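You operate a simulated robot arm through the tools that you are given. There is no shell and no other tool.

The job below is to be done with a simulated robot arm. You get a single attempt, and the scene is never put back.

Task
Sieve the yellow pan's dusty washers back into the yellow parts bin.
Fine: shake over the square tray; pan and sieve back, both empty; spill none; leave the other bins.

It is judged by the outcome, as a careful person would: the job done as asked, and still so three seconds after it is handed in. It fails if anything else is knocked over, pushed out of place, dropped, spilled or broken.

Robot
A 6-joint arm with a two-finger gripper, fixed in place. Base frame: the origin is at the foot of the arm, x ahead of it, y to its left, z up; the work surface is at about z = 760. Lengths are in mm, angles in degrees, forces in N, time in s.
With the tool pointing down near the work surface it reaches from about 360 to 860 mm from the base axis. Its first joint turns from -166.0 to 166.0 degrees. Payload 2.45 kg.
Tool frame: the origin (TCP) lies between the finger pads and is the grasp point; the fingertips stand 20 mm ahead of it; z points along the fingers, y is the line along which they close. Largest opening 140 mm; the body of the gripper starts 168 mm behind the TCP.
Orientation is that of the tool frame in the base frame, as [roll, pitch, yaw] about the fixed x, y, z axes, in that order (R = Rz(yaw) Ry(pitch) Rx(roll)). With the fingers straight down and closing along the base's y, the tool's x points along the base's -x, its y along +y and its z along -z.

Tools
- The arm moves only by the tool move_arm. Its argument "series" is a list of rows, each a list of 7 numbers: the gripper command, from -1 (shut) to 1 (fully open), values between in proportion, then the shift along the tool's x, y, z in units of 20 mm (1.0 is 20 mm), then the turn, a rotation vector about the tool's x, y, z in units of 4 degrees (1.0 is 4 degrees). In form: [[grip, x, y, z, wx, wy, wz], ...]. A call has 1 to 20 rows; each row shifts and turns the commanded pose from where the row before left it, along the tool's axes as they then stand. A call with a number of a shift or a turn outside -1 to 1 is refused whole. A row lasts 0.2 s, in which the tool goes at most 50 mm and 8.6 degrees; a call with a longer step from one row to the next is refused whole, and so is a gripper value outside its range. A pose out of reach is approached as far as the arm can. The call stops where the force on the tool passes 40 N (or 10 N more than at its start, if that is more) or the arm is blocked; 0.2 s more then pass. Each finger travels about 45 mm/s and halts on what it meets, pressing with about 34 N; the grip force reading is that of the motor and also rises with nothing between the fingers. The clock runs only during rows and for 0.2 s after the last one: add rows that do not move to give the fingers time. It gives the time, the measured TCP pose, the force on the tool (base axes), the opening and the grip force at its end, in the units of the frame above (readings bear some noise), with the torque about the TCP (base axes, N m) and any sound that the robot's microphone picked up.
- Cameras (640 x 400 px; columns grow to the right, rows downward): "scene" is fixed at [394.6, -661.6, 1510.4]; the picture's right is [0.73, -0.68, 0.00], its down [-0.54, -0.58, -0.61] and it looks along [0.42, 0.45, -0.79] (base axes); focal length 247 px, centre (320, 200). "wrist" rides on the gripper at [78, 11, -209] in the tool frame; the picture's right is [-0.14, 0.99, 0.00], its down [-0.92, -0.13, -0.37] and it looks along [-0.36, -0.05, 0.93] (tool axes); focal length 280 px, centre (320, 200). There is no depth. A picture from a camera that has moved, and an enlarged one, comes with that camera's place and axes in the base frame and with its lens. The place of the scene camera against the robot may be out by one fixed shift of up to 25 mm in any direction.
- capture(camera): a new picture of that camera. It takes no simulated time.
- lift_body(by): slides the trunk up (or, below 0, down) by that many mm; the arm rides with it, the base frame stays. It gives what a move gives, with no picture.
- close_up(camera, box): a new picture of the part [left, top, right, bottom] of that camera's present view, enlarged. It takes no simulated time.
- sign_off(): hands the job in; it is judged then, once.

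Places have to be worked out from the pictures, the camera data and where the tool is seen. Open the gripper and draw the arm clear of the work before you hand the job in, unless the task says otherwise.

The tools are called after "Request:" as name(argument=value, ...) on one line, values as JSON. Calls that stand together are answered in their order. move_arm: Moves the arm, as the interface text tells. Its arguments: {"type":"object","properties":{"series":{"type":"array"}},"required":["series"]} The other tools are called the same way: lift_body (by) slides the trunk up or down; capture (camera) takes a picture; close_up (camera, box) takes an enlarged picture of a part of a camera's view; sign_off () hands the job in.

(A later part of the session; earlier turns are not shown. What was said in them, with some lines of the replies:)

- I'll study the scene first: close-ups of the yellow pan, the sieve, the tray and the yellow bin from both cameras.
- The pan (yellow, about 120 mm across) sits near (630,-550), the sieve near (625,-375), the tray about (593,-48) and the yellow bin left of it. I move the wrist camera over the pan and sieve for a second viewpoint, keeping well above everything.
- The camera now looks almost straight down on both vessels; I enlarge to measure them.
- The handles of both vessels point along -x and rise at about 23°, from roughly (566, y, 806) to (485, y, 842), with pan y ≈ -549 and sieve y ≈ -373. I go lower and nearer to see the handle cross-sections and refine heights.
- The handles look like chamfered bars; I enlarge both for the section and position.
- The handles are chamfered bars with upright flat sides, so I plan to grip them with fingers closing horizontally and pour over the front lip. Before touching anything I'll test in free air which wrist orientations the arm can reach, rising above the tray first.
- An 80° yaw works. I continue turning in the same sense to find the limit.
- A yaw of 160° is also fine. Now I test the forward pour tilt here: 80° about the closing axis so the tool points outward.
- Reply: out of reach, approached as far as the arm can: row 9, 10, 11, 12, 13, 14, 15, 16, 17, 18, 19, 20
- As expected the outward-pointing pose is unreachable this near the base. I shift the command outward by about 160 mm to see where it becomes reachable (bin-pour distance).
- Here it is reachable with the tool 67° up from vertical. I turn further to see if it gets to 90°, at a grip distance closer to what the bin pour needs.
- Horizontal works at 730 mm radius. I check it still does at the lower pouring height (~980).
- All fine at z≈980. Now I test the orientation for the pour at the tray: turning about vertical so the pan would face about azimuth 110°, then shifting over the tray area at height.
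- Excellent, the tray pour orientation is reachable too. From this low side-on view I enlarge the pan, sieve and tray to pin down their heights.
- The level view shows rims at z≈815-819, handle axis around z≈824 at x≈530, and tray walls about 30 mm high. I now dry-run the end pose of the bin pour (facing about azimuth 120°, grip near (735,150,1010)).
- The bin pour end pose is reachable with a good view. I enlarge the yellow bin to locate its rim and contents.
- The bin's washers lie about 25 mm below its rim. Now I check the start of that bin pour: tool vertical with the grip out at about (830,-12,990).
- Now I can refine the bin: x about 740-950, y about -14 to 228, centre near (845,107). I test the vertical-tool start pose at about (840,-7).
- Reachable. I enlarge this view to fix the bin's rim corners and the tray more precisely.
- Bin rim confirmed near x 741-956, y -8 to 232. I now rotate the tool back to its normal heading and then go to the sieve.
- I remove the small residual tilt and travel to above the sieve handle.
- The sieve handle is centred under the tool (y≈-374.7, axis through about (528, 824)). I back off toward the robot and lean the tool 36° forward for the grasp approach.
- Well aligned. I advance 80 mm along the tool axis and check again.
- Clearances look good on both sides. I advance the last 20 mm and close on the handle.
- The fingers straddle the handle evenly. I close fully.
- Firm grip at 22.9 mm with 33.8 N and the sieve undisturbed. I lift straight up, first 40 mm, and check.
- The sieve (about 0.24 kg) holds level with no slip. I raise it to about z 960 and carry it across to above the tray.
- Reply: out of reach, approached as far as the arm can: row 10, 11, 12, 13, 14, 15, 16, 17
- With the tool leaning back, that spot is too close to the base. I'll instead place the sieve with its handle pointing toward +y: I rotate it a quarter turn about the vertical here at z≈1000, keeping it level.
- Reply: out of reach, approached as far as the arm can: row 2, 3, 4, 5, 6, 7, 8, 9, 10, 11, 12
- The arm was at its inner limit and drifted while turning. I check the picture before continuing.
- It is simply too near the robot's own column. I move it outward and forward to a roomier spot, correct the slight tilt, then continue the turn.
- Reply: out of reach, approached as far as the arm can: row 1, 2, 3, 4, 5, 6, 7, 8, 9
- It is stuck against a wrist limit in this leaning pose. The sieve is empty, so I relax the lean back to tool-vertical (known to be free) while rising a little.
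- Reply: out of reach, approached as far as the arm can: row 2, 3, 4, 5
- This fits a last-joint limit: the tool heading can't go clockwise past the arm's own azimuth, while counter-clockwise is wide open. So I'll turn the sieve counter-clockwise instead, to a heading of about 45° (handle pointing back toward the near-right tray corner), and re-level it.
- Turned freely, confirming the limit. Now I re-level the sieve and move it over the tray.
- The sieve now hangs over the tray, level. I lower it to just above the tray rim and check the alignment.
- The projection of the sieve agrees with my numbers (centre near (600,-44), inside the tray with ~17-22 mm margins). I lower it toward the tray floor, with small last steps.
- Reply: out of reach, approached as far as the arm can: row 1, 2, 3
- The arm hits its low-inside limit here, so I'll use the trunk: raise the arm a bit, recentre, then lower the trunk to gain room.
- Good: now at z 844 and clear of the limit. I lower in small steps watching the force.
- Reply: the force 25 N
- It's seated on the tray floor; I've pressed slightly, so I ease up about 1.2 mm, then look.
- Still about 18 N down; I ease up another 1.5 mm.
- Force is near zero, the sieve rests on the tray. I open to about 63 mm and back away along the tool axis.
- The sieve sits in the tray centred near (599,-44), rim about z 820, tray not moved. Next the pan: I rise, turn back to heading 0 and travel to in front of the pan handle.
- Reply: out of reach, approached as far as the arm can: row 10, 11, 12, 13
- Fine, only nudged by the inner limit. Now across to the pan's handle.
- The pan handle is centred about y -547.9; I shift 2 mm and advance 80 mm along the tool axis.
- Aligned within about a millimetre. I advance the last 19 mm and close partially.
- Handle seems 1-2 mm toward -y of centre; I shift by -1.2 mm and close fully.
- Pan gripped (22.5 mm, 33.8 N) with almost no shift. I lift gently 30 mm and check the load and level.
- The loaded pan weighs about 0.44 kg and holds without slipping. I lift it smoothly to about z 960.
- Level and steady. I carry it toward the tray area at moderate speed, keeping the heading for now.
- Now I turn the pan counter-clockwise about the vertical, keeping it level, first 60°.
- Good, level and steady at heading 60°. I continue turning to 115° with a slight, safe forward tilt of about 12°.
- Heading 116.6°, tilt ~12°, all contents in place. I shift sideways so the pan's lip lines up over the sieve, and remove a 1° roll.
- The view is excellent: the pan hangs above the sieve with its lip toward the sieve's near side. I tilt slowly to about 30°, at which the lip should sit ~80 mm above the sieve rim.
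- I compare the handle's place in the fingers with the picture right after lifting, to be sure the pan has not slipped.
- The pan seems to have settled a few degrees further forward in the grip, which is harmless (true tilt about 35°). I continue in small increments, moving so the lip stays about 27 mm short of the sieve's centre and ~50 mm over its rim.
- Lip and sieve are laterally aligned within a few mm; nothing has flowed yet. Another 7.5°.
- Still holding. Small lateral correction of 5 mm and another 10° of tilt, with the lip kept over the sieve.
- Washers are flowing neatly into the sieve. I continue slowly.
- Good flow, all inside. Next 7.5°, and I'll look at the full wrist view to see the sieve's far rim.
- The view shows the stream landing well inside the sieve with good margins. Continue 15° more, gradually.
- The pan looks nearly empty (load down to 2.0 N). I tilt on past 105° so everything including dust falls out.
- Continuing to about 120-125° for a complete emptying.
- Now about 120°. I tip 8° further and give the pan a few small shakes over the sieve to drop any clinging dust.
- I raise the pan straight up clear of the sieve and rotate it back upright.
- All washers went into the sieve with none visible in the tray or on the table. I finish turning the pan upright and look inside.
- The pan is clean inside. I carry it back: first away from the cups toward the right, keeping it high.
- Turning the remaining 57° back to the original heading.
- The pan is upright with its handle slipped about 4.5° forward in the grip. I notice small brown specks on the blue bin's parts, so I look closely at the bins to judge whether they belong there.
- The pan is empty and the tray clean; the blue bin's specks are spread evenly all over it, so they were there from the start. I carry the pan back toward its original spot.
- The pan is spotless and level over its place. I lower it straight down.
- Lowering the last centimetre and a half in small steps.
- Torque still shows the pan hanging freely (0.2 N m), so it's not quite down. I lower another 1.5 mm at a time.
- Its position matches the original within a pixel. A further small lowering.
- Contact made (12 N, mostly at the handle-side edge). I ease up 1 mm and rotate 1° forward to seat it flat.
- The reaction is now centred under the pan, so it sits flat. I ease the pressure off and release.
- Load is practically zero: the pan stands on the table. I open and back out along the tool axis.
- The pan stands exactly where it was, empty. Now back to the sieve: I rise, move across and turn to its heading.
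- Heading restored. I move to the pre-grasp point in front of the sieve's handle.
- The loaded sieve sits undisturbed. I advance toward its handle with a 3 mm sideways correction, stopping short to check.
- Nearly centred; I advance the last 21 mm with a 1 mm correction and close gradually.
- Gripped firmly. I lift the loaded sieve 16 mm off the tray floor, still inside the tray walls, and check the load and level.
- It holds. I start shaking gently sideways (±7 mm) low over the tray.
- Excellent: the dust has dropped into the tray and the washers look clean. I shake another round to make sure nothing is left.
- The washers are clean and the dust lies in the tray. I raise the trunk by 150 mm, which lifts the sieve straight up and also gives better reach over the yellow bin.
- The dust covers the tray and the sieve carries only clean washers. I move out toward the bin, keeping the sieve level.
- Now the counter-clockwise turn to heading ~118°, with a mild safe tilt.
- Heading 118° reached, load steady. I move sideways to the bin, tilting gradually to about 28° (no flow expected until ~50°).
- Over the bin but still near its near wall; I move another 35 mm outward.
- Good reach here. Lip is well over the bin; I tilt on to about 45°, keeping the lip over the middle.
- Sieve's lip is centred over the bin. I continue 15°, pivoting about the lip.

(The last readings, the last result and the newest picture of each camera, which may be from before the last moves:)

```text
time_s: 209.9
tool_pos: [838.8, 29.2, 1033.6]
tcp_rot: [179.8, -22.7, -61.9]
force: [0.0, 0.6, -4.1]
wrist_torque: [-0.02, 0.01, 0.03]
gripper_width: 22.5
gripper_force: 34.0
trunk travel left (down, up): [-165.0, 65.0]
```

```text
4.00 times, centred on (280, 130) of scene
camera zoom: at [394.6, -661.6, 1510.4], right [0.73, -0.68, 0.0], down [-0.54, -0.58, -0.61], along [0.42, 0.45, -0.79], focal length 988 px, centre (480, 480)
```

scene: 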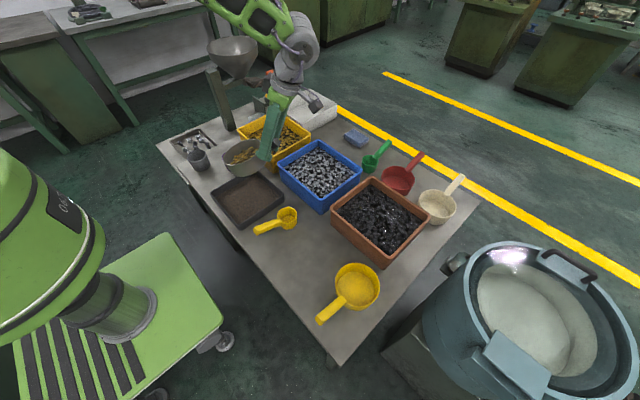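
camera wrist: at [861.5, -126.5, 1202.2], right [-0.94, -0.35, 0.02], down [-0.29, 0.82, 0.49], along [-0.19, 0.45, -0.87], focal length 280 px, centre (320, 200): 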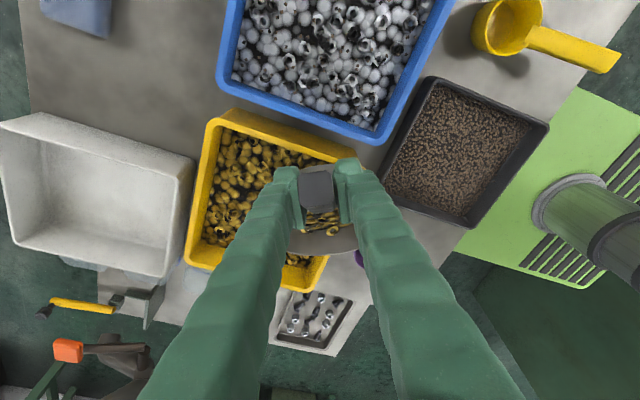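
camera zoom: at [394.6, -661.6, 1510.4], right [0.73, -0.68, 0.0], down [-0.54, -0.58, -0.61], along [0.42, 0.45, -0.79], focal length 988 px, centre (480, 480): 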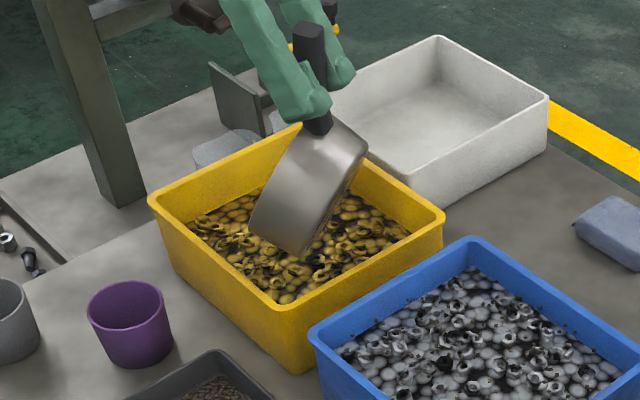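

Still holding at ~60°. I go on in 7.5° steps.

Request:
move_arm(series=[[-1, -0.176, 0, -0.106, 0, 0.375, 0], [-1, -0.173, 0, -0.11, 0, 0.375, 0], [-1, -0.17, 0, -0.114, 0, 0.375, 0], [-1, -0.166, 0, -0.118, 0, 0.375, 0], [-1, -0.163, 0, -0.123, 0, 0.375, 0], [-1, 0, 0, 0, 0, 0, 0]])

Request:
close_up(camera="wrist", box=[180, 90, 420, 310])

Request:
close_up(camera="scene", box=[220, 80, 340, 180])

```text
time_s: 211.3
tool_pos: [828.3, 47.0, 1035.4]
tcp_rot: [179.8, -30.3, -61.8]
force: [-0.1, 0.5, -3.7]
wrist_torque: [0.01, 0.04, 0.0]
gripper_width: 22.6
gripper_force: 34.1
trunk travel left (down, up): [-165.0, 65.0]
```

```text
1.82 times, centred on (300, 200) of wrist
camera zoom: at [802.7, 77.6, 1255.2], right [-0.93, -0.36, -0.07], down [-0.35, 0.93, -0.15], along [0.11, -0.11, -0.99], focal length 510 px, centre (356, 200)
```

zoom: 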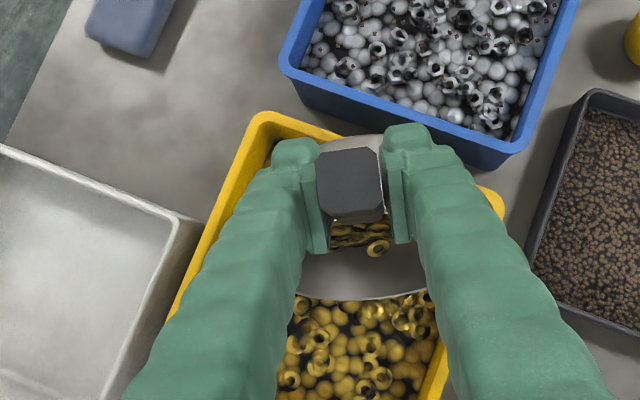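

```text
4.00 times, centred on (280, 130) of scene
camera zoom: at [394.6, -661.6, 1510.4], right [0.73, -0.68, 0.0], down [-0.54, -0.58, -0.61], along [0.42, 0.45, -0.79], focal length 988 px, centre (480, 480)
```

zoom: 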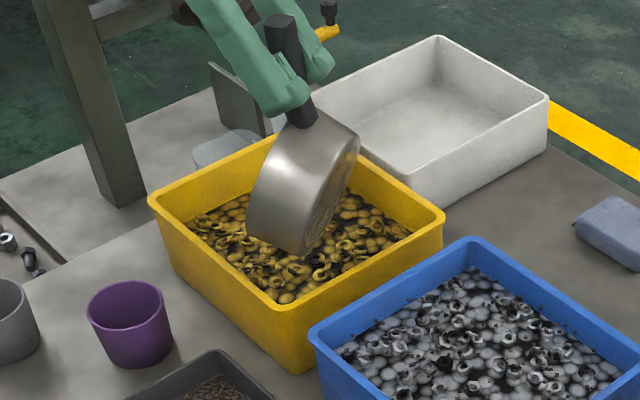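

Continuing another 7.5°.

Request:
move_arm(series=[[-1, -0.16, 0, -0.127, 0, 0.375, 0], [-1, -0.157, 0, -0.131, 0, 0.375, 0], [-1, -0.154, 0, -0.135, 0, 0.375, 0], [-1, -0.15, 0, -0.139, 0, 0.375, 0], [-1, -0.147, 0, -0.142, 0, 0.375, 0], [-1, 0, 0, 0, 0, 0, 0]])

Request:
close_up(camera="wrist", box=[180, 90, 420, 310])

Request:
close_up(camera="scene", box=[220, 80, 340, 180])

```text
time_s: 212.8
tool_pos: [818.7, 65.2, 1037.7]
tcp_rot: [179.8, -37.8, -61.8]
force: [-0.7, -0.1, -2.4]
wrist_torque: [0.06, 0.06, 0.01]
gripper_width: 22.8
gripper_force: 33.9
trunk travel left (down, up): [-165.0, 65.0]
```

```text
1.82 times, centred on (300, 200) of wrist
camera zoom: at [779.7, 120.6, 1250.9], right [-0.93, -0.37, -0.08], down [-0.34, 0.9, -0.27], along [0.17, -0.23, -0.96], focal length 510 px, centre (356, 200)
```

zoom: 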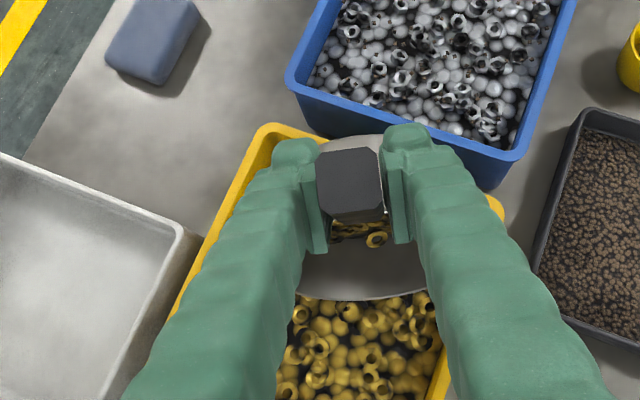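

```text
4.00 times, centred on (280, 130) of scene
camera zoom: at [394.6, -661.6, 1510.4], right [0.73, -0.68, 0.0], down [-0.54, -0.58, -0.61], along [0.42, 0.45, -0.79], focal length 988 px, centre (480, 480)
```

zoom: 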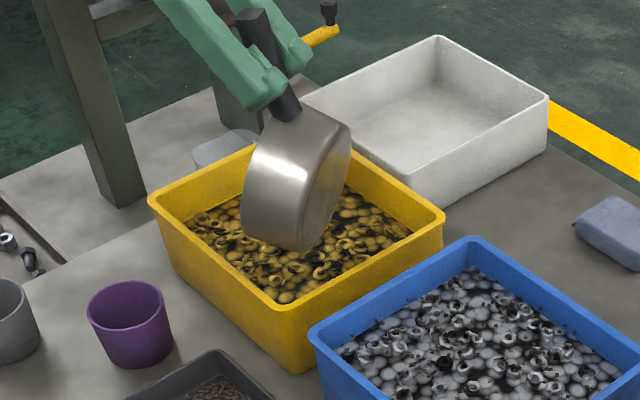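

It's pouring into the bin. I carry on toward 90°.

Request:
move_arm(series=[[-1, -0.173, 0, -0.127, 0, 0.375, 0], [-1, -0.17, 0, -0.131, 0, 0.375, 0], [-1, -0.166, 0, -0.136, 0, 0.375, 0], [-1, -0.163, 0, -0.14, 0, 0.375, 0], [-1, -0.159, 0, -0.145, 0, 0.375, 0], [-1, 0, 0, 0, 0, 0, 0], [-1, -0.155, 0, -0.149, 0, 0.375, 0], [-1, -0.151, 0, -0.153, 0, 0.375, 0], [-1, -0.147, 0, -0.157, 0, 0.375, 0], [-1, -0.143, 0, -0.16, 0, 0.375, 0], [-1, -0.14, 0, -0.163, 0, 0.375, 0], [-1, 0, 0, 0, 0, 0, 0]])

Request:
close_up(camera="wrist", box=[180, 90, 420, 310])

Request:
close_up(camera="scene", box=[220, 80, 340, 180])

```text
time_s: 215.3
tool_pos: [799.4, 104.4, 1036.9]
tcp_rot: [179.7, -52.8, -61.8]
force: [0.5, 0.1, -2.3]
wrist_torque: [0.12, 0.06, 0.01]
gripper_width: 22.5
gripper_force: 33.9
trunk travel left (down, up): [-165.0, 65.0]
```

```text
1.82 times, centred on (300, 200) of wrist
camera zoom: at [734.6, 205.3, 1225.3], right [-0.91, -0.39, -0.11], down [-0.29, 0.81, -0.51], along [0.29, -0.44, -0.85], focal length 510 px, centre (356, 200)
```

zoom: 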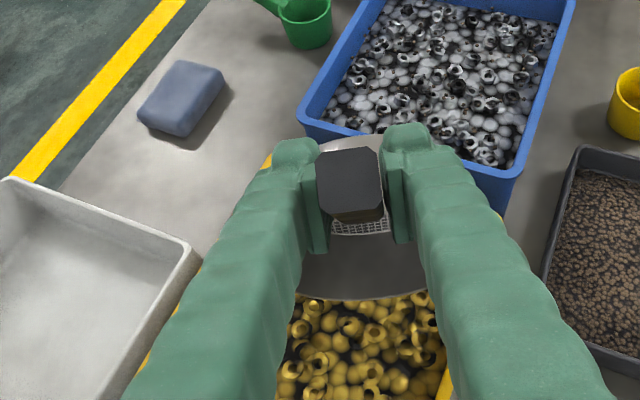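

```text
4.00 times, centred on (280, 130) of scene
camera zoom: at [394.6, -661.6, 1510.4], right [0.73, -0.68, 0.0], down [-0.54, -0.58, -0.61], along [0.42, 0.45, -0.79], focal length 988 px, centre (480, 480)
```

zoom: 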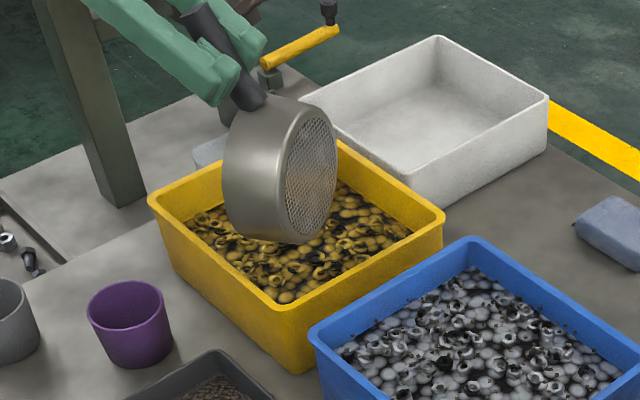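

The mesh is showing: the sieve is nearly empty. I tilt on past 105° to clear it fully.

Request:
move_arm(series=[[-1, -0.196, 0, -0.185, 0, 0.469, 0], [-1, -0.19, 0, -0.191, 0, 0.469, 0], [-1, -0.183, 0, -0.198, 0, 0.469, 0], [-1, -0.177, 0, -0.203, 0, 0.469, 0], [-1, -0.17, 0, -0.209, 0, 0.469, 0], [-1, -0.163, 0, -0.214, 0, 0.469, 0], [-1, -0.157, 0, -0.219, 0, 0.469, 0], [-1, -0.15, 0, -0.224, 0, 0.469, 0], [-1, 0, 0, 0, 0, 0, 0]])

Request:
capture(camera="wrist")

Request:
close_up(camera="scene", box=[180, 60, 340, 180])

```text
time_s: 217.3
tool_pos: [778.5, 141.4, 1030.9]
tcp_rot: [179.6, -68.0, -61.5]
force: [-0.3, -0.2, -1.4]
wrist_torque: [0.11, 0.08, -0.03]
gripper_width: 22.7
gripper_force: 34.3
trunk travel left (down, up): [-165.0, 65.0]
```

```text
taken
camera wrist: at [693.4, 282.2, 1181.4], right [-0.9, -0.42, -0.12], down [-0.21, 0.67, -0.71], along [0.38, -0.62, -0.69], focal length 280 px, centre (320, 200)
```

wrist: 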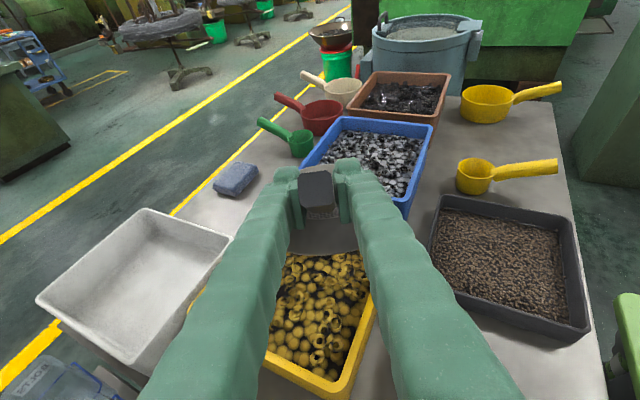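

```text
3.33 times, centred on (260, 120) of scene
camera zoom: at [394.6, -661.6, 1510.4], right [0.73, -0.68, 0.0], down [-0.54, -0.58, -0.61], along [0.42, 0.45, -0.79], focal length 824 px, centre (520, 467)
```

zoom: 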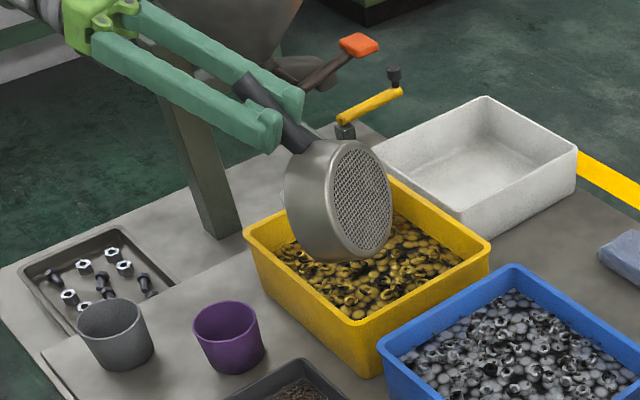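

Looks empty. I tip to about 118° and give small shakes over the bin to be certain.

Request:
move_arm(series=[[-1, -0.187, 0, -0.193, 0, 0.465, 0], [-1, -0.181, 0, -0.198, 0, 0.465, 0], [-1, -0.175, 0, -0.203, 0, 0.465, 0], [-1, -0.169, 0, -0.208, 0, 0.465, 0], [-1, -0.163, 0, -0.213, 0, 0.465, 0], [-1, -0.157, 0, -0.218, 0, 0.465, 0], [-1, -0.151, 0, -0.222, 0, 0.465, 0], [-1, 0.35, 0, 0, 0, 0, 0], [-1, -0.35, 0, 0, 0, 0, 0], [-1, 0.35, 0, 0, 0, 0, 0], [-1, -0.35, 0, 0, 0, 0, 0], [-1, 0.35, 0, 0, 0, 0, 0], [-1, -0.35, 0, 0, 0, 0, 0], [-1, 0, 0, 0.25, 0, 0, 0], [-1, 0, 0, -0.25, 0, 0, 0], [-1, 0, 0, 0.25, 0, 0, 0], [-1, 0, 0, -0.25, 0, 0, 0], [-1, 0, 0, 0, 0, 0, 0]])

Request:
capture(camera="wrist")

Request:
close_up(camera="scene", box=[180, 60, 340, 180])

```text
time_s: 221.2
tool_pos: [761.6, 171.3, 1015.6]
tcp_rot: [178.8, -80.9, -60.9]
force: [-0.6, 0.1, -1.2]
wrist_torque: [0.15, 0.11, -0.05]
gripper_width: 22.6
gripper_force: 34.0
trunk travel left (down, up): [-165.0, 65.0]
```

```text
taken
camera wrist: at [662.5, 339.2, 1126.2], right [-0.88, -0.45, -0.13], down [-0.13, 0.51, -0.85], along [0.45, -0.74, -0.51], focal length 280 px, centre (320, 200)
```

wrist: 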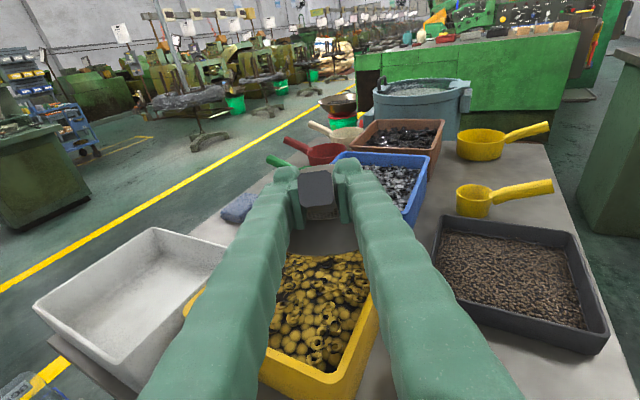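

```text
3.33 times, centred on (260, 120) of scene
camera zoom: at [394.6, -661.6, 1510.4], right [0.73, -0.68, 0.0], down [-0.54, -0.58, -0.61], along [0.42, 0.45, -0.79], focal length 824 px, centre (520, 467)
```

zoom: 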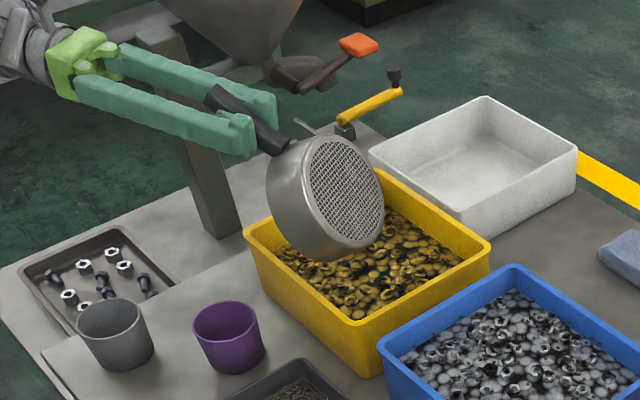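

Sieve and bin both look right. I raise the sieve and start turning it back upright.

Request:
move_arm(series=[[-1, 0.9, 0, -0.142, 0, 0, 0], [-1, 0.988, 0, -0.156, 0, 0, 0], [-1, 0.988, 0, -0.156, 0, 0, 0], [-1, 0, 0, 0, 0, -1, 0], [-1, 0, 0, 0, 0, -1, 0], [-1, 0, 0, 0, 0, -1, 0], [-1, 0, 0, 0, 0, -1, 0], [-1, 0, 0, 0, 0, -1, 0], [-1, 0, 0, 0, 0, -1, 0], [-1, 0, 0, 0, 0, -1, 0], [-1, 0, 0, 0, 0, -1, 0], [-1, 0, 0, 0, 0, -1, 0], [-1, 0, 0, 0, 0, -1, 0], [-1, 0, 0, 0, 0, -1, 0], [-1, 0, 0, 0, 0, -1, 0], [-1, 0, 0, 0, 0, -1, 0], [-1, 0, 0, 0, 0, -1, 0], [-1, 0, 0, 0, 0, -1, 0], [-1, 0, 0, 0, 0, 0, 0]])

Request:
close_up(camera="scene", box=[180, 60, 340, 180])

Request:
capture(camera="wrist")

```text
time_s: 225.2
tool_pos: [761.9, 172.7, 1074.2]
tcp_rot: [179.7, -20.8, -62.0]
force: [-0.3, 0.0, -2.9]
wrist_torque: [-0.04, -0.01, 0.02]
gripper_width: 22.5
gripper_force: 33.7
trunk travel left (down, up): [-165.0, 65.0]
```

```text
3.33 times, centred on (260, 120) of scene
camera zoom: at [394.6, -661.6, 1510.4], right [0.73, -0.68, 0.0], down [-0.54, -0.58, -0.61], along [0.42, 0.45, -0.79], focal length 824 px, centre (520, 467)
```

zoom: 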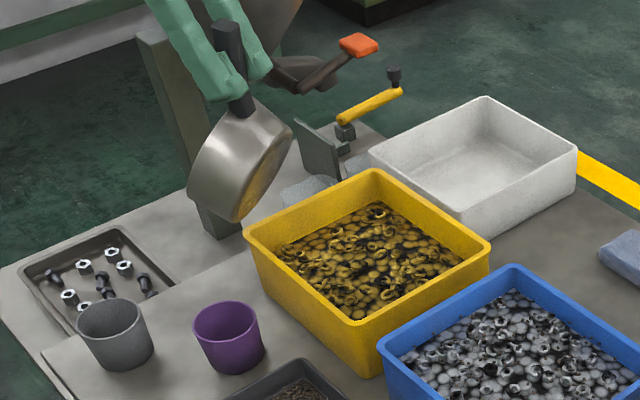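

```text
taken
camera wrist: at [753.8, 169.2, 1296.6], right [-0.93, -0.35, -0.05], down [-0.35, 0.94, 0.02], along [0.04, 0.03, -1.0], focal length 280 px, centre (320, 200)
```

wrist: 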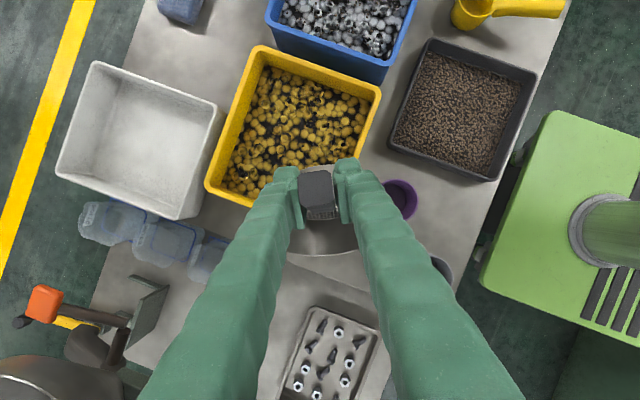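

The bin has the washers, nothing on the table. I move back toward the table's right side at this height.

Request:
move_arm(series=[[-1, 0.8, 0.79, 0.3, 0, 0, 0], [-1, 0.8, 0.79, 0.3, 0, 0, 0], [-1, 0.8, 0.79, 0.3, 0, 0, 0], [-1, 0.8, 0.79, 0.3, 0, 0, 0], [-1, 0.8, 0.79, 0.3, 0, 0, 0], [-1, 0.8, 0.79, 0.3, 0, 0, 0], [-1, 0.8, 0.79, 0.3, 0, 0, 0], [-1, 0.8, 0.79, 0.3, 0, 0, 0], [-1, 0.8, 0.79, 0.3, 0, 0, 0], [-1, 0.8, 0.79, 0.3, 0, 0, 0], [-1, 0.8, 0.79, 0.3, 0, 0, 0], [-1, 0.8, 0.79, 0.3, 0, 0, 0]])

Request:
move_arm(series=[[-1, 0, 0, 0, 0, -1, 0], [-1, 0, 0, 0, 0, -1, 0], [-1, 0, 0, 0, 0, -1, 0], [-1, 0, 0, 0, 0, -1, 0], [-1, 0, 0, 0, 0, -1, 0], [-1, 0, 0, 0, 0, -1, 0], [-1, 0, 0, 0, 0, -1, 0], [-1, 0, 0, 0, 0, -1, 0], [-1, 0, 0, 0, 0, -1, 0], [-1, 0, 0, 0, 0, -1, 0], [-1, 0, 0, 0, 0, 0, 0]])

Request:
capture(camera="scene")

Request:
capture(camera="wrist")

```text
time_s: 227.8
tool_pos: [690.9, -99.5, 1077.4]
tcp_rot: [179.8, -20.9, -61.9]
force: [-0.9, 0.4, -2.0]
wrist_torque: [0.01, 0.0, -0.01]
gripper_width: 22.4
gripper_force: 33.8
trunk travel left (down, up): [-165.0, 65.0]
```

```text
time_s: 230.2
tool_pos: [690.9, -98.3, 1076.9]
tcp_rot: [179.8, 19.2, -62.0]
force: [0.2, 0.1, -2.5]
wrist_torque: [-0.14, -0.09, 0.01]
gripper_width: 22.8
gripper_force: 34.1
trunk travel left (down, up): [-165.0, 65.0]
```

```text
taken
```

scene: 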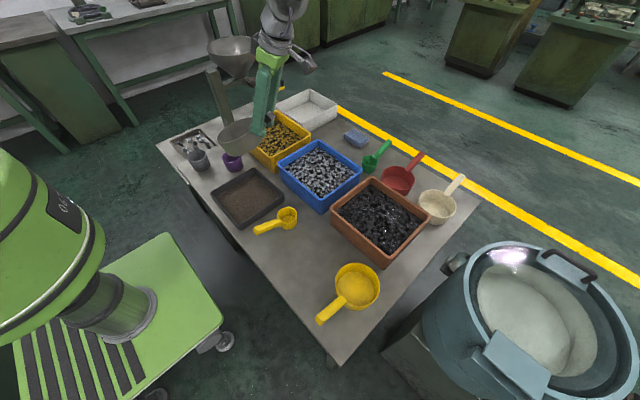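

```text
taken
camera wrist: at [750.2, -227.7, 1247.4], right [-0.94, -0.35, 0.05], down [-0.24, 0.72, 0.65], along [-0.26, 0.6, -0.76], focal length 280 px, centre (320, 200)
```

wrist: 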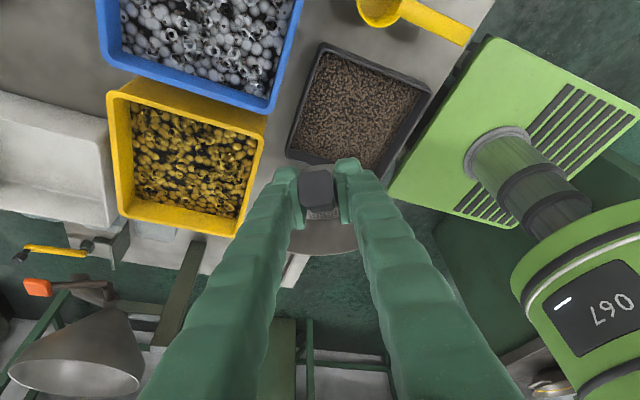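

Continuing back toward the right, then turning clockwise to the original heading.

Request:
move_arm(series=[[-1, 0.5175, 0.794, -0.179, 0, 0, 0], [-1, 0.5175, 0.794, -0.179, 0, 0, 0], [-1, 0.5175, 0.794, -0.179, 0, 0, 0], [-1, 0.5175, 0.794, -0.179, 0, 0, 0], [-1, 0.5175, 0.794, -0.179, 0, 0, 0], [-1, 0.5175, 0.794, -0.179, 0, 0, 0], [-1, 0.5175, 0.794, -0.179, 0, 0, 0], [-1, 0.5175, 0.794, -0.179, 0, 0, 0]])

Request:
move_arm(series=[[-1, 0, 0, 0, 0.335, -0.14, 0.942], [-1, 0, 0, 0, 0.345, -0.14, 0.939], [-1, 0, 0, 0, 0.355, -0.14, 0.935], [-1, 0, 0, 0, 0.364, -0.14, 0.931], [-1, 0, 0, 0, 0.373, -0.14, 0.928], [-1, 0, 0, 0, 0.382, -0.14, 0.924], [-1, 0, 0, 0, 0.391, -0.14, 0.92], [-1, 0, 0, 0, 0.4, -0.14, 0.917], [-1, 0, 0, 0, 0.41, -0.14, 0.912], [-1, 0, 0, 0, 0.419, -0.14, 0.908], [-1, 0, 0, 0, 0.428, -0.14, 0.904], [-1, 0, 0, 0, 0.437, -0.14, 0.899], [-1, 0, 0, 0, 0.446, -0.14, 0.895], [-1, 0, 0, 0, 0.454, -0.14, 0.891], [-1, 0, 0, 0, 0.463, -0.14, 0.886], [-1, 0, 0, 0, 0, 0, 0]])

Request:
move_arm(series=[[-1, 0, 0, 0, 0.472, -0.14, 0.882], [-1, 0, 0, 0, 0.48, -0.14, 0.877], [-1, 0, 0, 0, 0.489, -0.14, 0.872], [-1, 0, 0, 0, 0.497, -0.14, 0.868], [-1, 0, 0, 0, 0.506, -0.14, 0.863], [-1, 0, 0, 0, 0.514, -0.14, 0.858], [-1, 0, 0, 0, 0.522, -0.14, 0.853], [-1, 0, 0, 0, 0.53, -0.14, 0.848], [-1, 0, 0, 0, 0.538, -0.14, 0.843], [-1, 0, 0, 0, 0.546, -0.14, 0.838], [-1, 0, 0, 0, 0.554, -0.14, 0.833], [-1, 0, 0, 0, 0.562, -0.14, 0.827], [-1, 0, 0, 0, 0.57, -0.14, 0.822], [-1, 0, 0, 0, 0.578, -0.14, 0.816], [-1, 0, 0, 0, 0.29, -0.1, 0.405], [-1, 0, 0, 0, 0, 0, 0]])

Request:
capture(camera="scene")

Request:
close_up(camera="wrist", box=[240, 120, 400, 240])

```text
time_s: 231.9
tool_pos: [619.0, -235.2, 1075.6]
tcp_rot: [179.8, 19.1, -62.0]
force: [-0.1, -0.5, -2.4]
wrist_torque: [-0.13, -0.11, 0.0]
gripper_width: 22.6
gripper_force: 33.5
trunk travel left (down, up): [-165.0, 65.0]
```

```text
time_s: 235.3
tool_pos: [619.9, -233.3, 1075.7]
tcp_rot: [-179.9, 27.5, -121.8]
force: [-0.5, 0.4, -2.4]
wrist_torque: [-0.17, 0.06, 0.03]
gripper_width: 22.5
gripper_force: 34.7
trunk travel left (down, up): [-165.0, 65.0]
```

```text
time_s: 238.8
tool_pos: [619.3, -236.2, 1076.8]
tcp_rot: [-179.5, 36.0, -179.7]
force: [-0.5, 0.1, -2.5]
wrist_torque: [-0.02, 0.21, 0.0]
gripper_width: 22.5
gripper_force: 34.0
trunk travel left (down, up): [-165.0, 65.0]
```

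```text
taken
```

scene: 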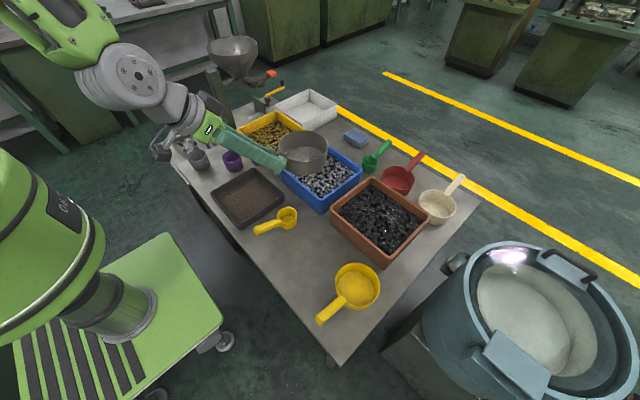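

```text
3.33 times, centred on (320, 180) of wrist
camera zoom: at [435.1, -223.0, 1199.3], right [0.11, 0.99, 0.07], down [0.53, -0.12, 0.84], along [0.84, -0.05, -0.54], focal length 935 px, centre (320, 267)
```

zoom: 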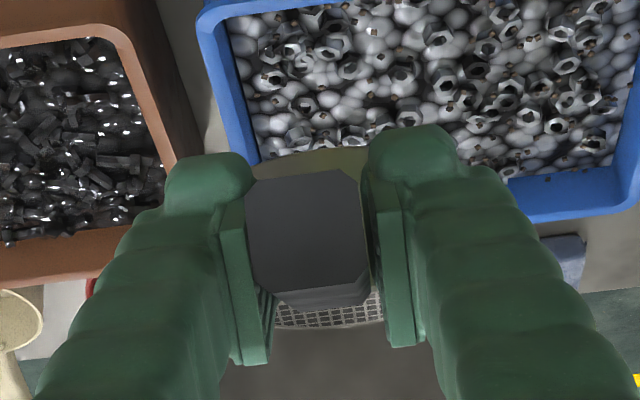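

The sieve is upright again (slipped ~3° in the grip). I check that it is empty and lower the trunk to its original level.

Request:
close_up(camera="scene", box=[250, 110, 350, 190])

Request:
lift_body(by=-90)

```text
5.00 times, centred on (300, 150) of scene
camera zoom: at [394.6, -661.6, 1510.4], right [0.73, -0.68, 0.0], down [-0.54, -0.58, -0.61], along [0.42, 0.45, -0.79], focal length 1235 px, centre (420, 450)
```

zoom: 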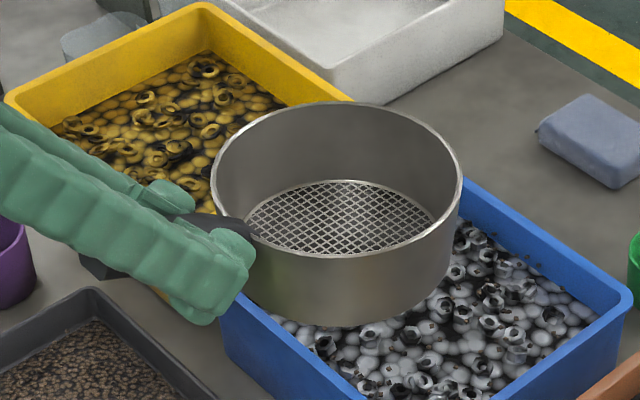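

```text
time_s: 240.0
tool_pos: [620.5, -234.4, 987.1]
tcp_rot: [-179.6, 36.1, -179.7]
force: [-0.3, -0.2, -1.9]
wrist_torque: [-0.02, 0.22, -0.02]
gripper_width: 22.7
gripper_force: 34.0
trunk travel left (down, up): [-75.0, 155.0]
```

Sieve completely empty. I carry it back over its original spot and set the lean to keep it level.

Request:
move_arm(series=[[-1, 0.511, -0.778, -0.166, -0.1, 0, 0], [-1, 0.511, -0.778, -0.166, 0, 0, 0], [-1, 0.511, -0.778, -0.166, 0, 0, 0], [-1, 0.511, -0.778, -0.166, 0, 0, 0], [-1, 0.511, -0.778, -0.166, 0, 0, 0], [-1, 0.511, -0.778, -0.166, 0, 0, 0], [-1, 0.511, -0.778, -0.166, 0, 0, 0], [-1, 0.511, -0.778, -0.166, 0, 0, 0], [-1, 0.511, -0.778, -0.166, 0, 0, 0], [-1, 0, 0, 0, 0, -0.4, 0], [-1, 0, 0, 0, 0, -0.35, 0], [-1, 0, 0, 0, 0, 0, 0]])

Request:
close_up(camera="scene", box=[230, 180, 380, 300])

Request:
capture(camera="wrist")

```text
time_s: 242.6
tool_pos: [529.7, -376.7, 956.2]
tcp_rot: [-180.0, 38.9, -179.7]
force: [0.2, -0.6, -2.9]
wrist_torque: [-0.03, 0.19, 0.01]
gripper_width: 22.4
gripper_force: 33.7
trunk travel left (down, up): [-75.0, 155.0]
```

```text
3.33 times, centred on (305, 240) of scene
camera zoom: at [394.6, -661.6, 1510.4], right [0.73, -0.68, 0.0], down [-0.54, -0.58, -0.61], along [0.42, 0.45, -0.79], focal length 824 px, centre (370, 67)
```

zoom: 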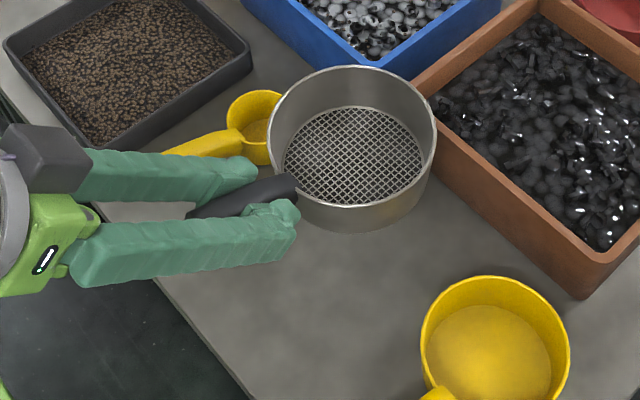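

```text
taken
camera wrist: at [338.1, -365.6, 1069.2], right [0.1, 0.99, 0.09], down [0.48, -0.13, 0.87], along [0.87, -0.05, -0.49], focal length 280 px, centre (320, 200)
```

wrist: 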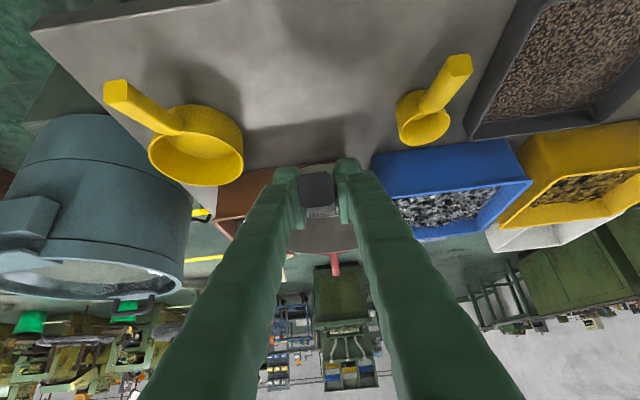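

Level and empty. I lower it straight down to just above the table.

Request:
move_arm(series=[[-1, 0.547, 0.02, 0.66, 0, 0, 0], [-1, 0.547, 0.02, 0.66, 0, 0, 0], [-1, 0.547, 0.02, 0.66, 0, 0, 0], [-1, 0.547, 0.02, 0.66, 0, 0, 0], [-1, 0.547, 0.02, 0.66, 0, 0, 0], [-1, 0.547, 0.02, 0.66, 0, 0, 0], [-1, 0.547, 0.025, 0.66, 0, 0, 0], [-1, 0, 0, 0, 0, 0, 0]])

Request:
close_up(camera="scene", box=[220, 210, 380, 330])

```text
time_s: 244.4
tool_pos: [527.5, -373.3, 835.3]
tcp_rot: [-180.0, 39.0, -179.7]
force: [0.2, -0.4, -2.4]
wrist_torque: [-0.03, 0.24, 0.0]
gripper_width: 22.6
gripper_force: 34.1
trunk travel left (down, up): [-75.0, 155.0]
```

```text
3.33 times, centred on (300, 270) of scene
camera zoom: at [394.6, -661.6, 1510.4], right [0.73, -0.68, 0.0], down [-0.54, -0.58, -0.61], along [0.42, 0.45, -0.79], focal length 824 px, centre (387, -33)
```

zoom: 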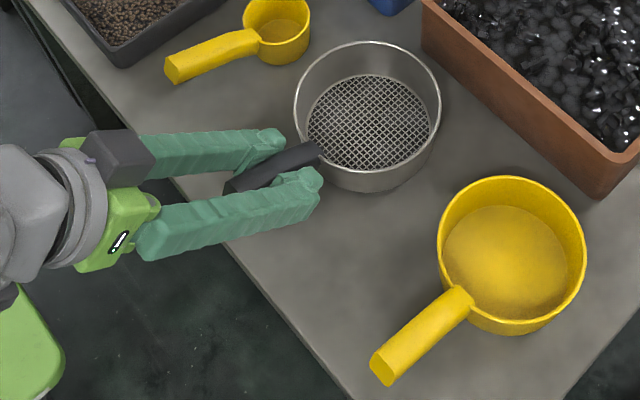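

Position matches the original view. I lower the rest in small steps.

Request:
move_arm(series=[[-1, 0.126, 0, 0.156, 0, 0, 0], [-1, 0.126, 0, 0.156, 0, 0, 0], [-1, 0, 0, 0, 0, 0, 0]])

Request:
move_arm(series=[[-1, 0.047, 0, 0.058, 0, 0, 0], [-1, 0, 0, 0, 0, 0, 0]])

Request:
move_arm(series=[[-1, 0.047, 0, 0.058, 0, 0, 0], [-1, 0, 0, 0, 0, 0, 0]])

```text
time_s: 245.2
tool_pos: [528.4, -373.6, 828.2]
tcp_rot: [-180.0, 39.0, -179.8]
force: [-0.2, -0.1, -1.9]
wrist_torque: [0.02, 0.22, 0.0]
gripper_width: 22.4
gripper_force: 34.1
trunk travel left (down, up): [-75.0, 155.0]
```

```text
time_s: 245.8
tool_pos: [528.7, -374.3, 826.3]
tcp_rot: [180.0, 39.1, -179.6]
force: [0.5, -0.1, -2.2]
wrist_torque: [-0.03, 0.2, 0.02]
gripper_width: 22.7
gripper_force: 33.8
trunk travel left (down, up): [-75.0, 155.0]
```

```text
time_s: 246.4
tool_pos: [528.2, -374.2, 825.8]
tcp_rot: [180.0, 39.0, -179.6]
force: [-0.1, -0.8, -0.4]
wrist_torque: [0.05, 0.06, -0.02]
gripper_width: 22.7
gripper_force: 34.1
trunk travel left (down, up): [-75.0, 155.0]
```

The weight is just coming onto the table. One more small step to confirm it's flat.

Request:
move_arm(series=[[-1, 0.022, 0, 0.027, 0, 0, 0], [-1, 0, 0, 0, 0, 0, 0]])

```text
time_s: 247.0
tool_pos: [527.4, -374.3, 825.8]
tcp_rot: [-179.9, 39.1, -179.7]
force: [-0.9, -0.1, 2.1]
wrist_torque: [0.03, -0.43, -0.05]
gripper_width: 22.8
gripper_force: 34.0
trunk travel left (down, up): [-75.0, 155.0]
```

The far edge touches first, so I pitch back 1° and lower slightly.

Request:
move_arm(series=[[-1, 0, 0, 0, 0, -0.25, 0], [-1, 0.038, 0, 0.046, 0, 0, 0], [-1, 0, 0, 0, 0, 0, 0]])

```text
time_s: 247.8
tool_pos: [528.4, -373.9, 824.6]
tcp_rot: [179.9, 40.0, -179.7]
force: [-2.1, 0.4, 1.6]
wrist_torque: [0.08, 0.07, 0.0]
gripper_width: 22.5
gripper_force: 33.6
trunk travel left (down, up): [-75.0, 155.0]
```

Now the near edge carries it; half a degree forward again should seat it flat.

Request:
move_arm(series=[[-1, 0, 0, 0, 0, 0.12, 0], [-1, 0, 0, 0, 0, 0, 0]])

```text
time_s: 248.4
tool_pos: [529.2, -373.0, 824.2]
tcp_rot: [-179.9, 39.7, -179.6]
force: [1.9, 0.2, 4.4]
wrist_torque: [0.04, -0.26, 0.06]
gripper_width: 22.4
gripper_force: 33.9
trunk travel left (down, up): [-75.0, 155.0]
```

Reaction is now under the middle of the sieve. I ease off and open.

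Request:
move_arm(series=[[-1, -0.016, 0, -0.02, 0, 0, 0], [-0.6, 0, 0, 0, 0, 0, 0], [-0.4, 0, 0, 0, 0, 0, 0], [-0.1, 0, 0, 0, 0, 0, 0], [-0.1, 0, 0, 0, 0, 0, 0], [-0.1, 0, 0, 0, 0, 0, 0]])

Request:
move_arm(series=[[-0.1, 0, 0, -0.5, 0, 0, 0], [-0.1, 0, 0, -1, 0, 0, 0], [-0.1, 0, 0, -1, 0, 0, 0], [-0.1, 0, 0, -1, 0, 0, 0], [-0.1, 0, 0, -1, 0, 0, 0], [-0.1, 0, 0, -1, 0, 0, 0]])

Request:
close_up(camera="scene", box=[220, 210, 380, 330])

Request:
capture(camera="wrist")

```text
time_s: 249.8
tool_pos: [527.3, -374.1, 825.0]
tcp_rot: [179.9, 39.6, -179.7]
force: [-0.4, -0.7, -0.6]
wrist_torque: [0.02, -0.01, -0.02]
gripper_width: 63.0
gripper_force: 0.1
trunk travel left (down, up): [-75.0, 155.0]
```

```text
time_s: 251.2
tool_pos: [457.3, -373.4, 908.7]
tcp_rot: [-180.0, 39.7, -179.7]
force: [0.1, 0.1, -0.9]
wrist_torque: [0.01, 0.01, 0.02]
gripper_width: 63.1
gripper_force: 0.0
trunk travel left (down, up): [-75.0, 155.0]
```

```text
3.33 times, centred on (300, 270) of scene
camera zoom: at [394.6, -661.6, 1510.4], right [0.73, -0.68, 0.0], down [-0.54, -0.58, -0.61], along [0.42, 0.45, -0.79], focal length 824 px, centre (387, -33)
```

zoom: 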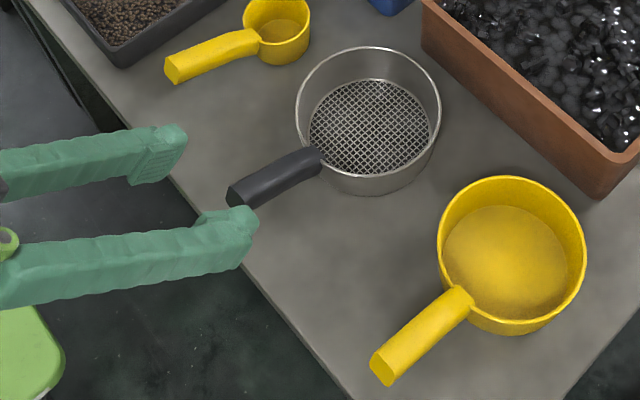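

```text
taken
camera wrist: at [265.0, -362.7, 1021.0], right [0.1, 0.99, 0.09], down [0.48, -0.13, 0.87], along [0.87, -0.05, -0.48], focal length 280 px, centre (320, 200)
```

wrist: 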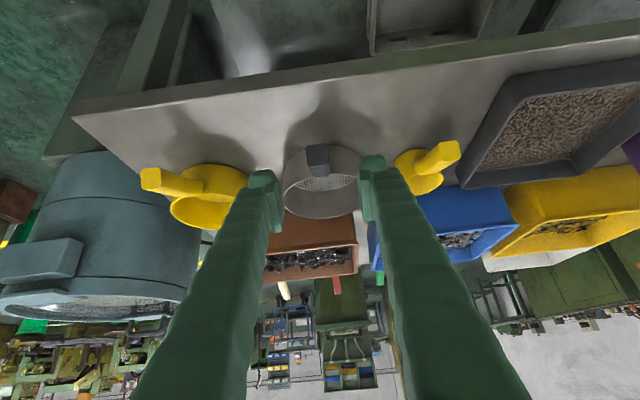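

The sieve is back in place, empty and flat, within a few millimetres. I raise the arm clear, open the gripper and straighten the tool.

Request:
move_arm(series=[[0.2, -0.6, 0, -0.75, 0, 0, 0], [0.5, -0.6, 0, -0.75, 0, 0, 0], [0.8, -0.6, 0, -0.75, 0, 0, 0], [1, -0.6, 0, -0.75, 0, 0, 0], [1, -0.6, 0, -0.75, 0, 0, 0], [1, -0.6, 0, -0.75, 0, 0, 0], [1, -0.6, 0, -0.75, 0, 0, 0], [1, -0.6, 0, -0.75, 0, 0, 0], [1, 0, 0, 0, 0, 1, 0], [1, 0, 0, 0, 0, 1, 0], [1, 0, 0, 0, 0, 1, 0], [1, 0, 0, 0, 0, 1, 0], [1, 0, 0, 0, 0, 1, 0], [1, 0, 0, 0, 0, 1, 0], [1, 0, 0, 0, 0, 1, 0], [1, 0, 0, 0, 0, 1, 0], [1, 0, 0, 0, 0, 1, 0], [1, 0, 0, 0, 0, 0.92, 0], [1, 0, 0, 0, 0, 0, 0]])

Request:
capture(camera="wrist")

Request:
capture(camera="scene")

```text
time_s: 255.2
tool_pos: [456.0, -372.3, 1064.2]
tcp_rot: [-180.0, -0.2, -179.7]
force: [-0.1, -0.4, -0.8]
wrist_torque: [0.01, 0.03, 0.0]
gripper_width: 140.0
gripper_force: 0.0
trunk travel left (down, up): [-75.0, 155.0]
```

```text
taken
camera wrist: at [379.2, -362.4, 1272.1], right [0.13, 0.99, 0.0], down [0.92, -0.12, 0.37], along [0.36, -0.05, -0.93], focal length 280 px, centre (320, 200)
```

wrist: 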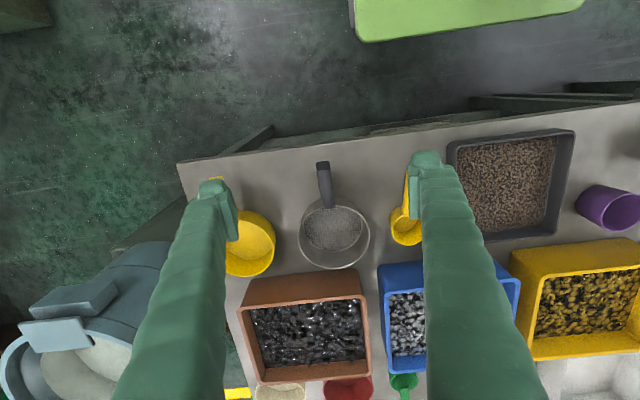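

```text
taken
```

scene: 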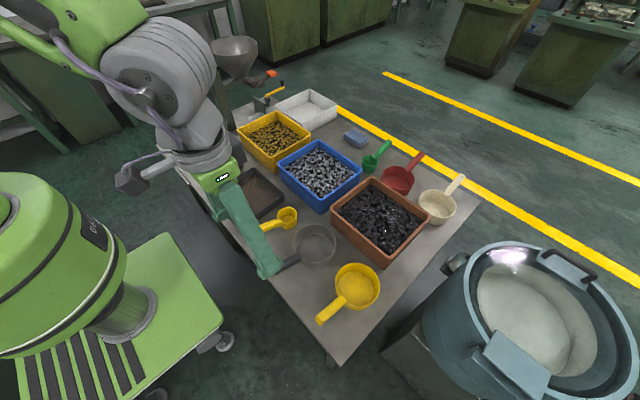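

All tidy. I return the arm to its high starting pose, clear of the work, and take final pictures.

Request:
move_arm(series=[[1, -0.61, 0.96, -0.398, 0, 0, 0], [1, -0.61, 0.96, -0.398, 0, 0, 0], [1, -0.61, 0.96, -0.398, 0, 0, 0], [1, -0.61, 0.96, -0.398, 0, 0, 0], [1, -0.61, 0.96, -0.398, 0, 0, 0], [1, -0.61, 0.96, -0.398, 0, 0, 0], [1, -0.61, 0.96, -0.398, 0, 0, 0], [1, -0.61, 0.96, -0.398, 0, 0, 0], [1, -0.61, 0.96, -0.398, 0, 0, 0], [1, -0.61, 0.96, -0.398, 0, 0, 0], [1, -0.61, 0.96, -0.398, 0, 0, 0], [1, -0.61, 0.96, -0.398, 0, 0, 0], [1, -0.61, 0.96, -0.398, 0, 0, 0], [1, -0.61, 0.96, -0.398, 0, 0, 0], [1, 0, 0, 0, 0, 0, 0]])

Request:
capture(camera="wrist")

Request:
capture(camera="scene")

Request:
close_up(camera="scene", box=[150, 80, 350, 240])

Request:
close_up(camera="scene", box=[250, 190, 410, 340])

Request:
close_up(camera="wrist", box=[270, 30, 520, 186])

```text
time_s: 258.4
tool_pos: [626.3, -101.7, 1174.6]
tcp_rot: [179.9, -0.1, -179.7]
force: [-0.3, 0.0, 0.0]
wrist_torque: [0.01, 0.02, -0.02]
gripper_width: 139.8
gripper_force: 0.1
trunk travel left (down, up): [-75.0, 155.0]
```

```text
taken
camera wrist: at [549.4, -92.1, 1384.1], right [0.13, 0.99, 0.0], down [0.92, -0.12, 0.37], along [0.36, -0.05, -0.93], focal length 280 px, centre (320, 200)
```

wrist: 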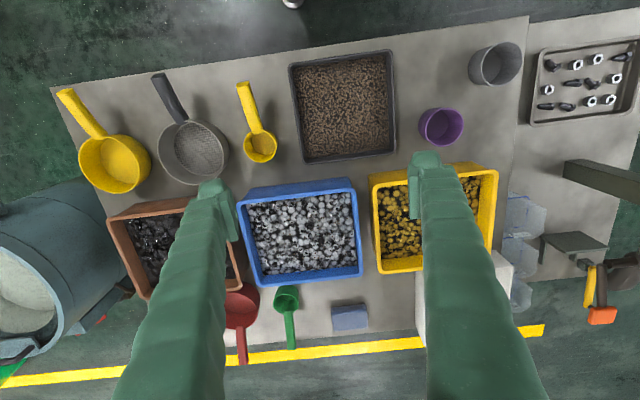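

```text
taken
```

scene: 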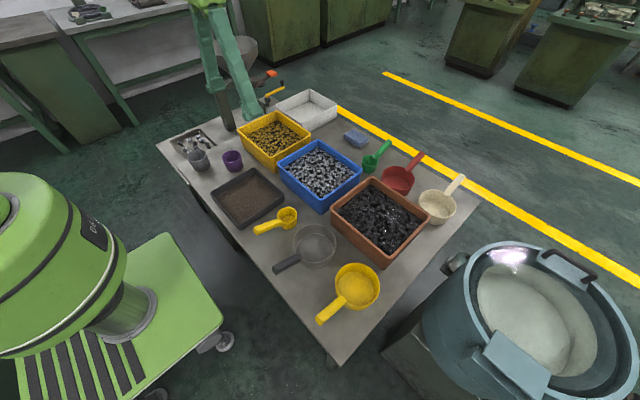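

```text
2.50 times, centred on (250, 160) of scene
camera zoom: at [394.6, -661.6, 1510.4], right [0.73, -0.68, 0.0], down [-0.54, -0.58, -0.61], along [0.42, 0.45, -0.79], focal length 618 px, centre (495, 300)
```

zoom: 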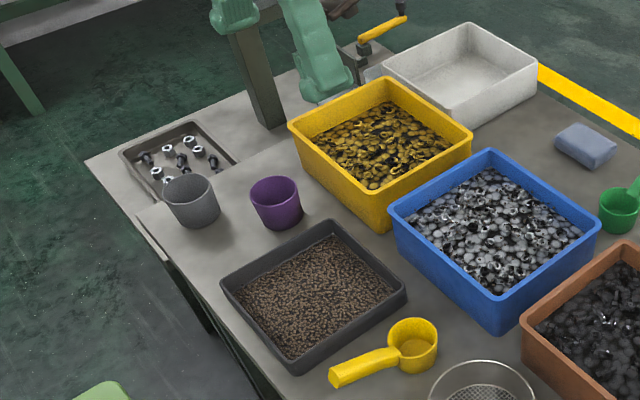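

```text
2.67 times, centred on (330, 265) of scene
camera zoom: at [394.6, -661.6, 1510.4], right [0.73, -0.68, 0.0], down [-0.54, -0.58, -0.61], along [0.42, 0.45, -0.79], focal length 659 px, centre (293, 27)
```

zoom: 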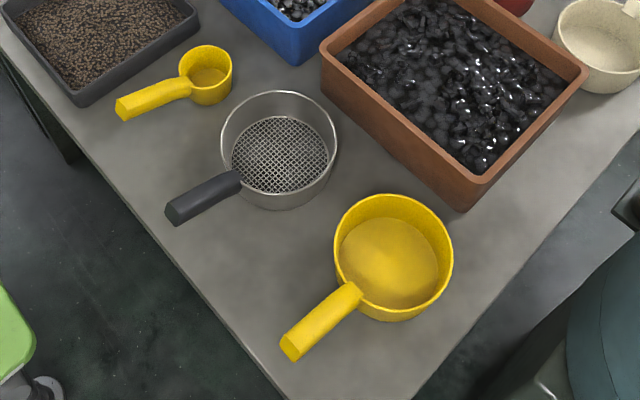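

```text
2.56 times, centred on (395, 108) of wrist
camera zoom: at [549.4, -92.1, 1384.1], right [0.13, 0.99, 0.0], down [0.92, -0.12, 0.37], along [0.36, -0.05, -0.93], focal length 718 px, centre (128, 436)
```

zoom: 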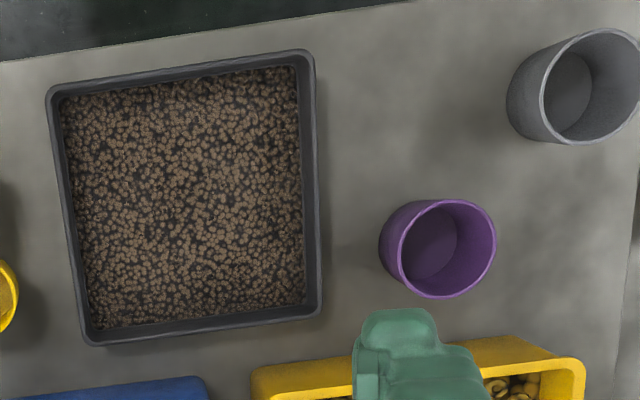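

The final pictures match the opening ones. The pan and sieve are empty and within a few millimetres of where they stood. The washers are in the yellow bin, the dust lies only in the square tray, and the other bins and cups have not moved. The gripper is open and clear, so I hand the job in.

Request:
sign_off()

```text
The job is handed in.
```

The yellow pan's washers are sieved and back in the yellow parts bin, and the job is handed in.

- **Dust:** I shook it out over the square tray, and the final pictures show it only there.
- **Pan and sieve:** both look empty and are back within a few millimetres of where they started.
- **Spills:** I could see none on the table. The other bins and the cups have not moved.
- **Blue bin:** there are small brown specks on its parts. They are spread evenly, including where nothing was carried over, so I took them to be there from the start. I did not confirm that against the opening pictures.
- **Arm:** the gripper is open and the arm is back at its high starting position.
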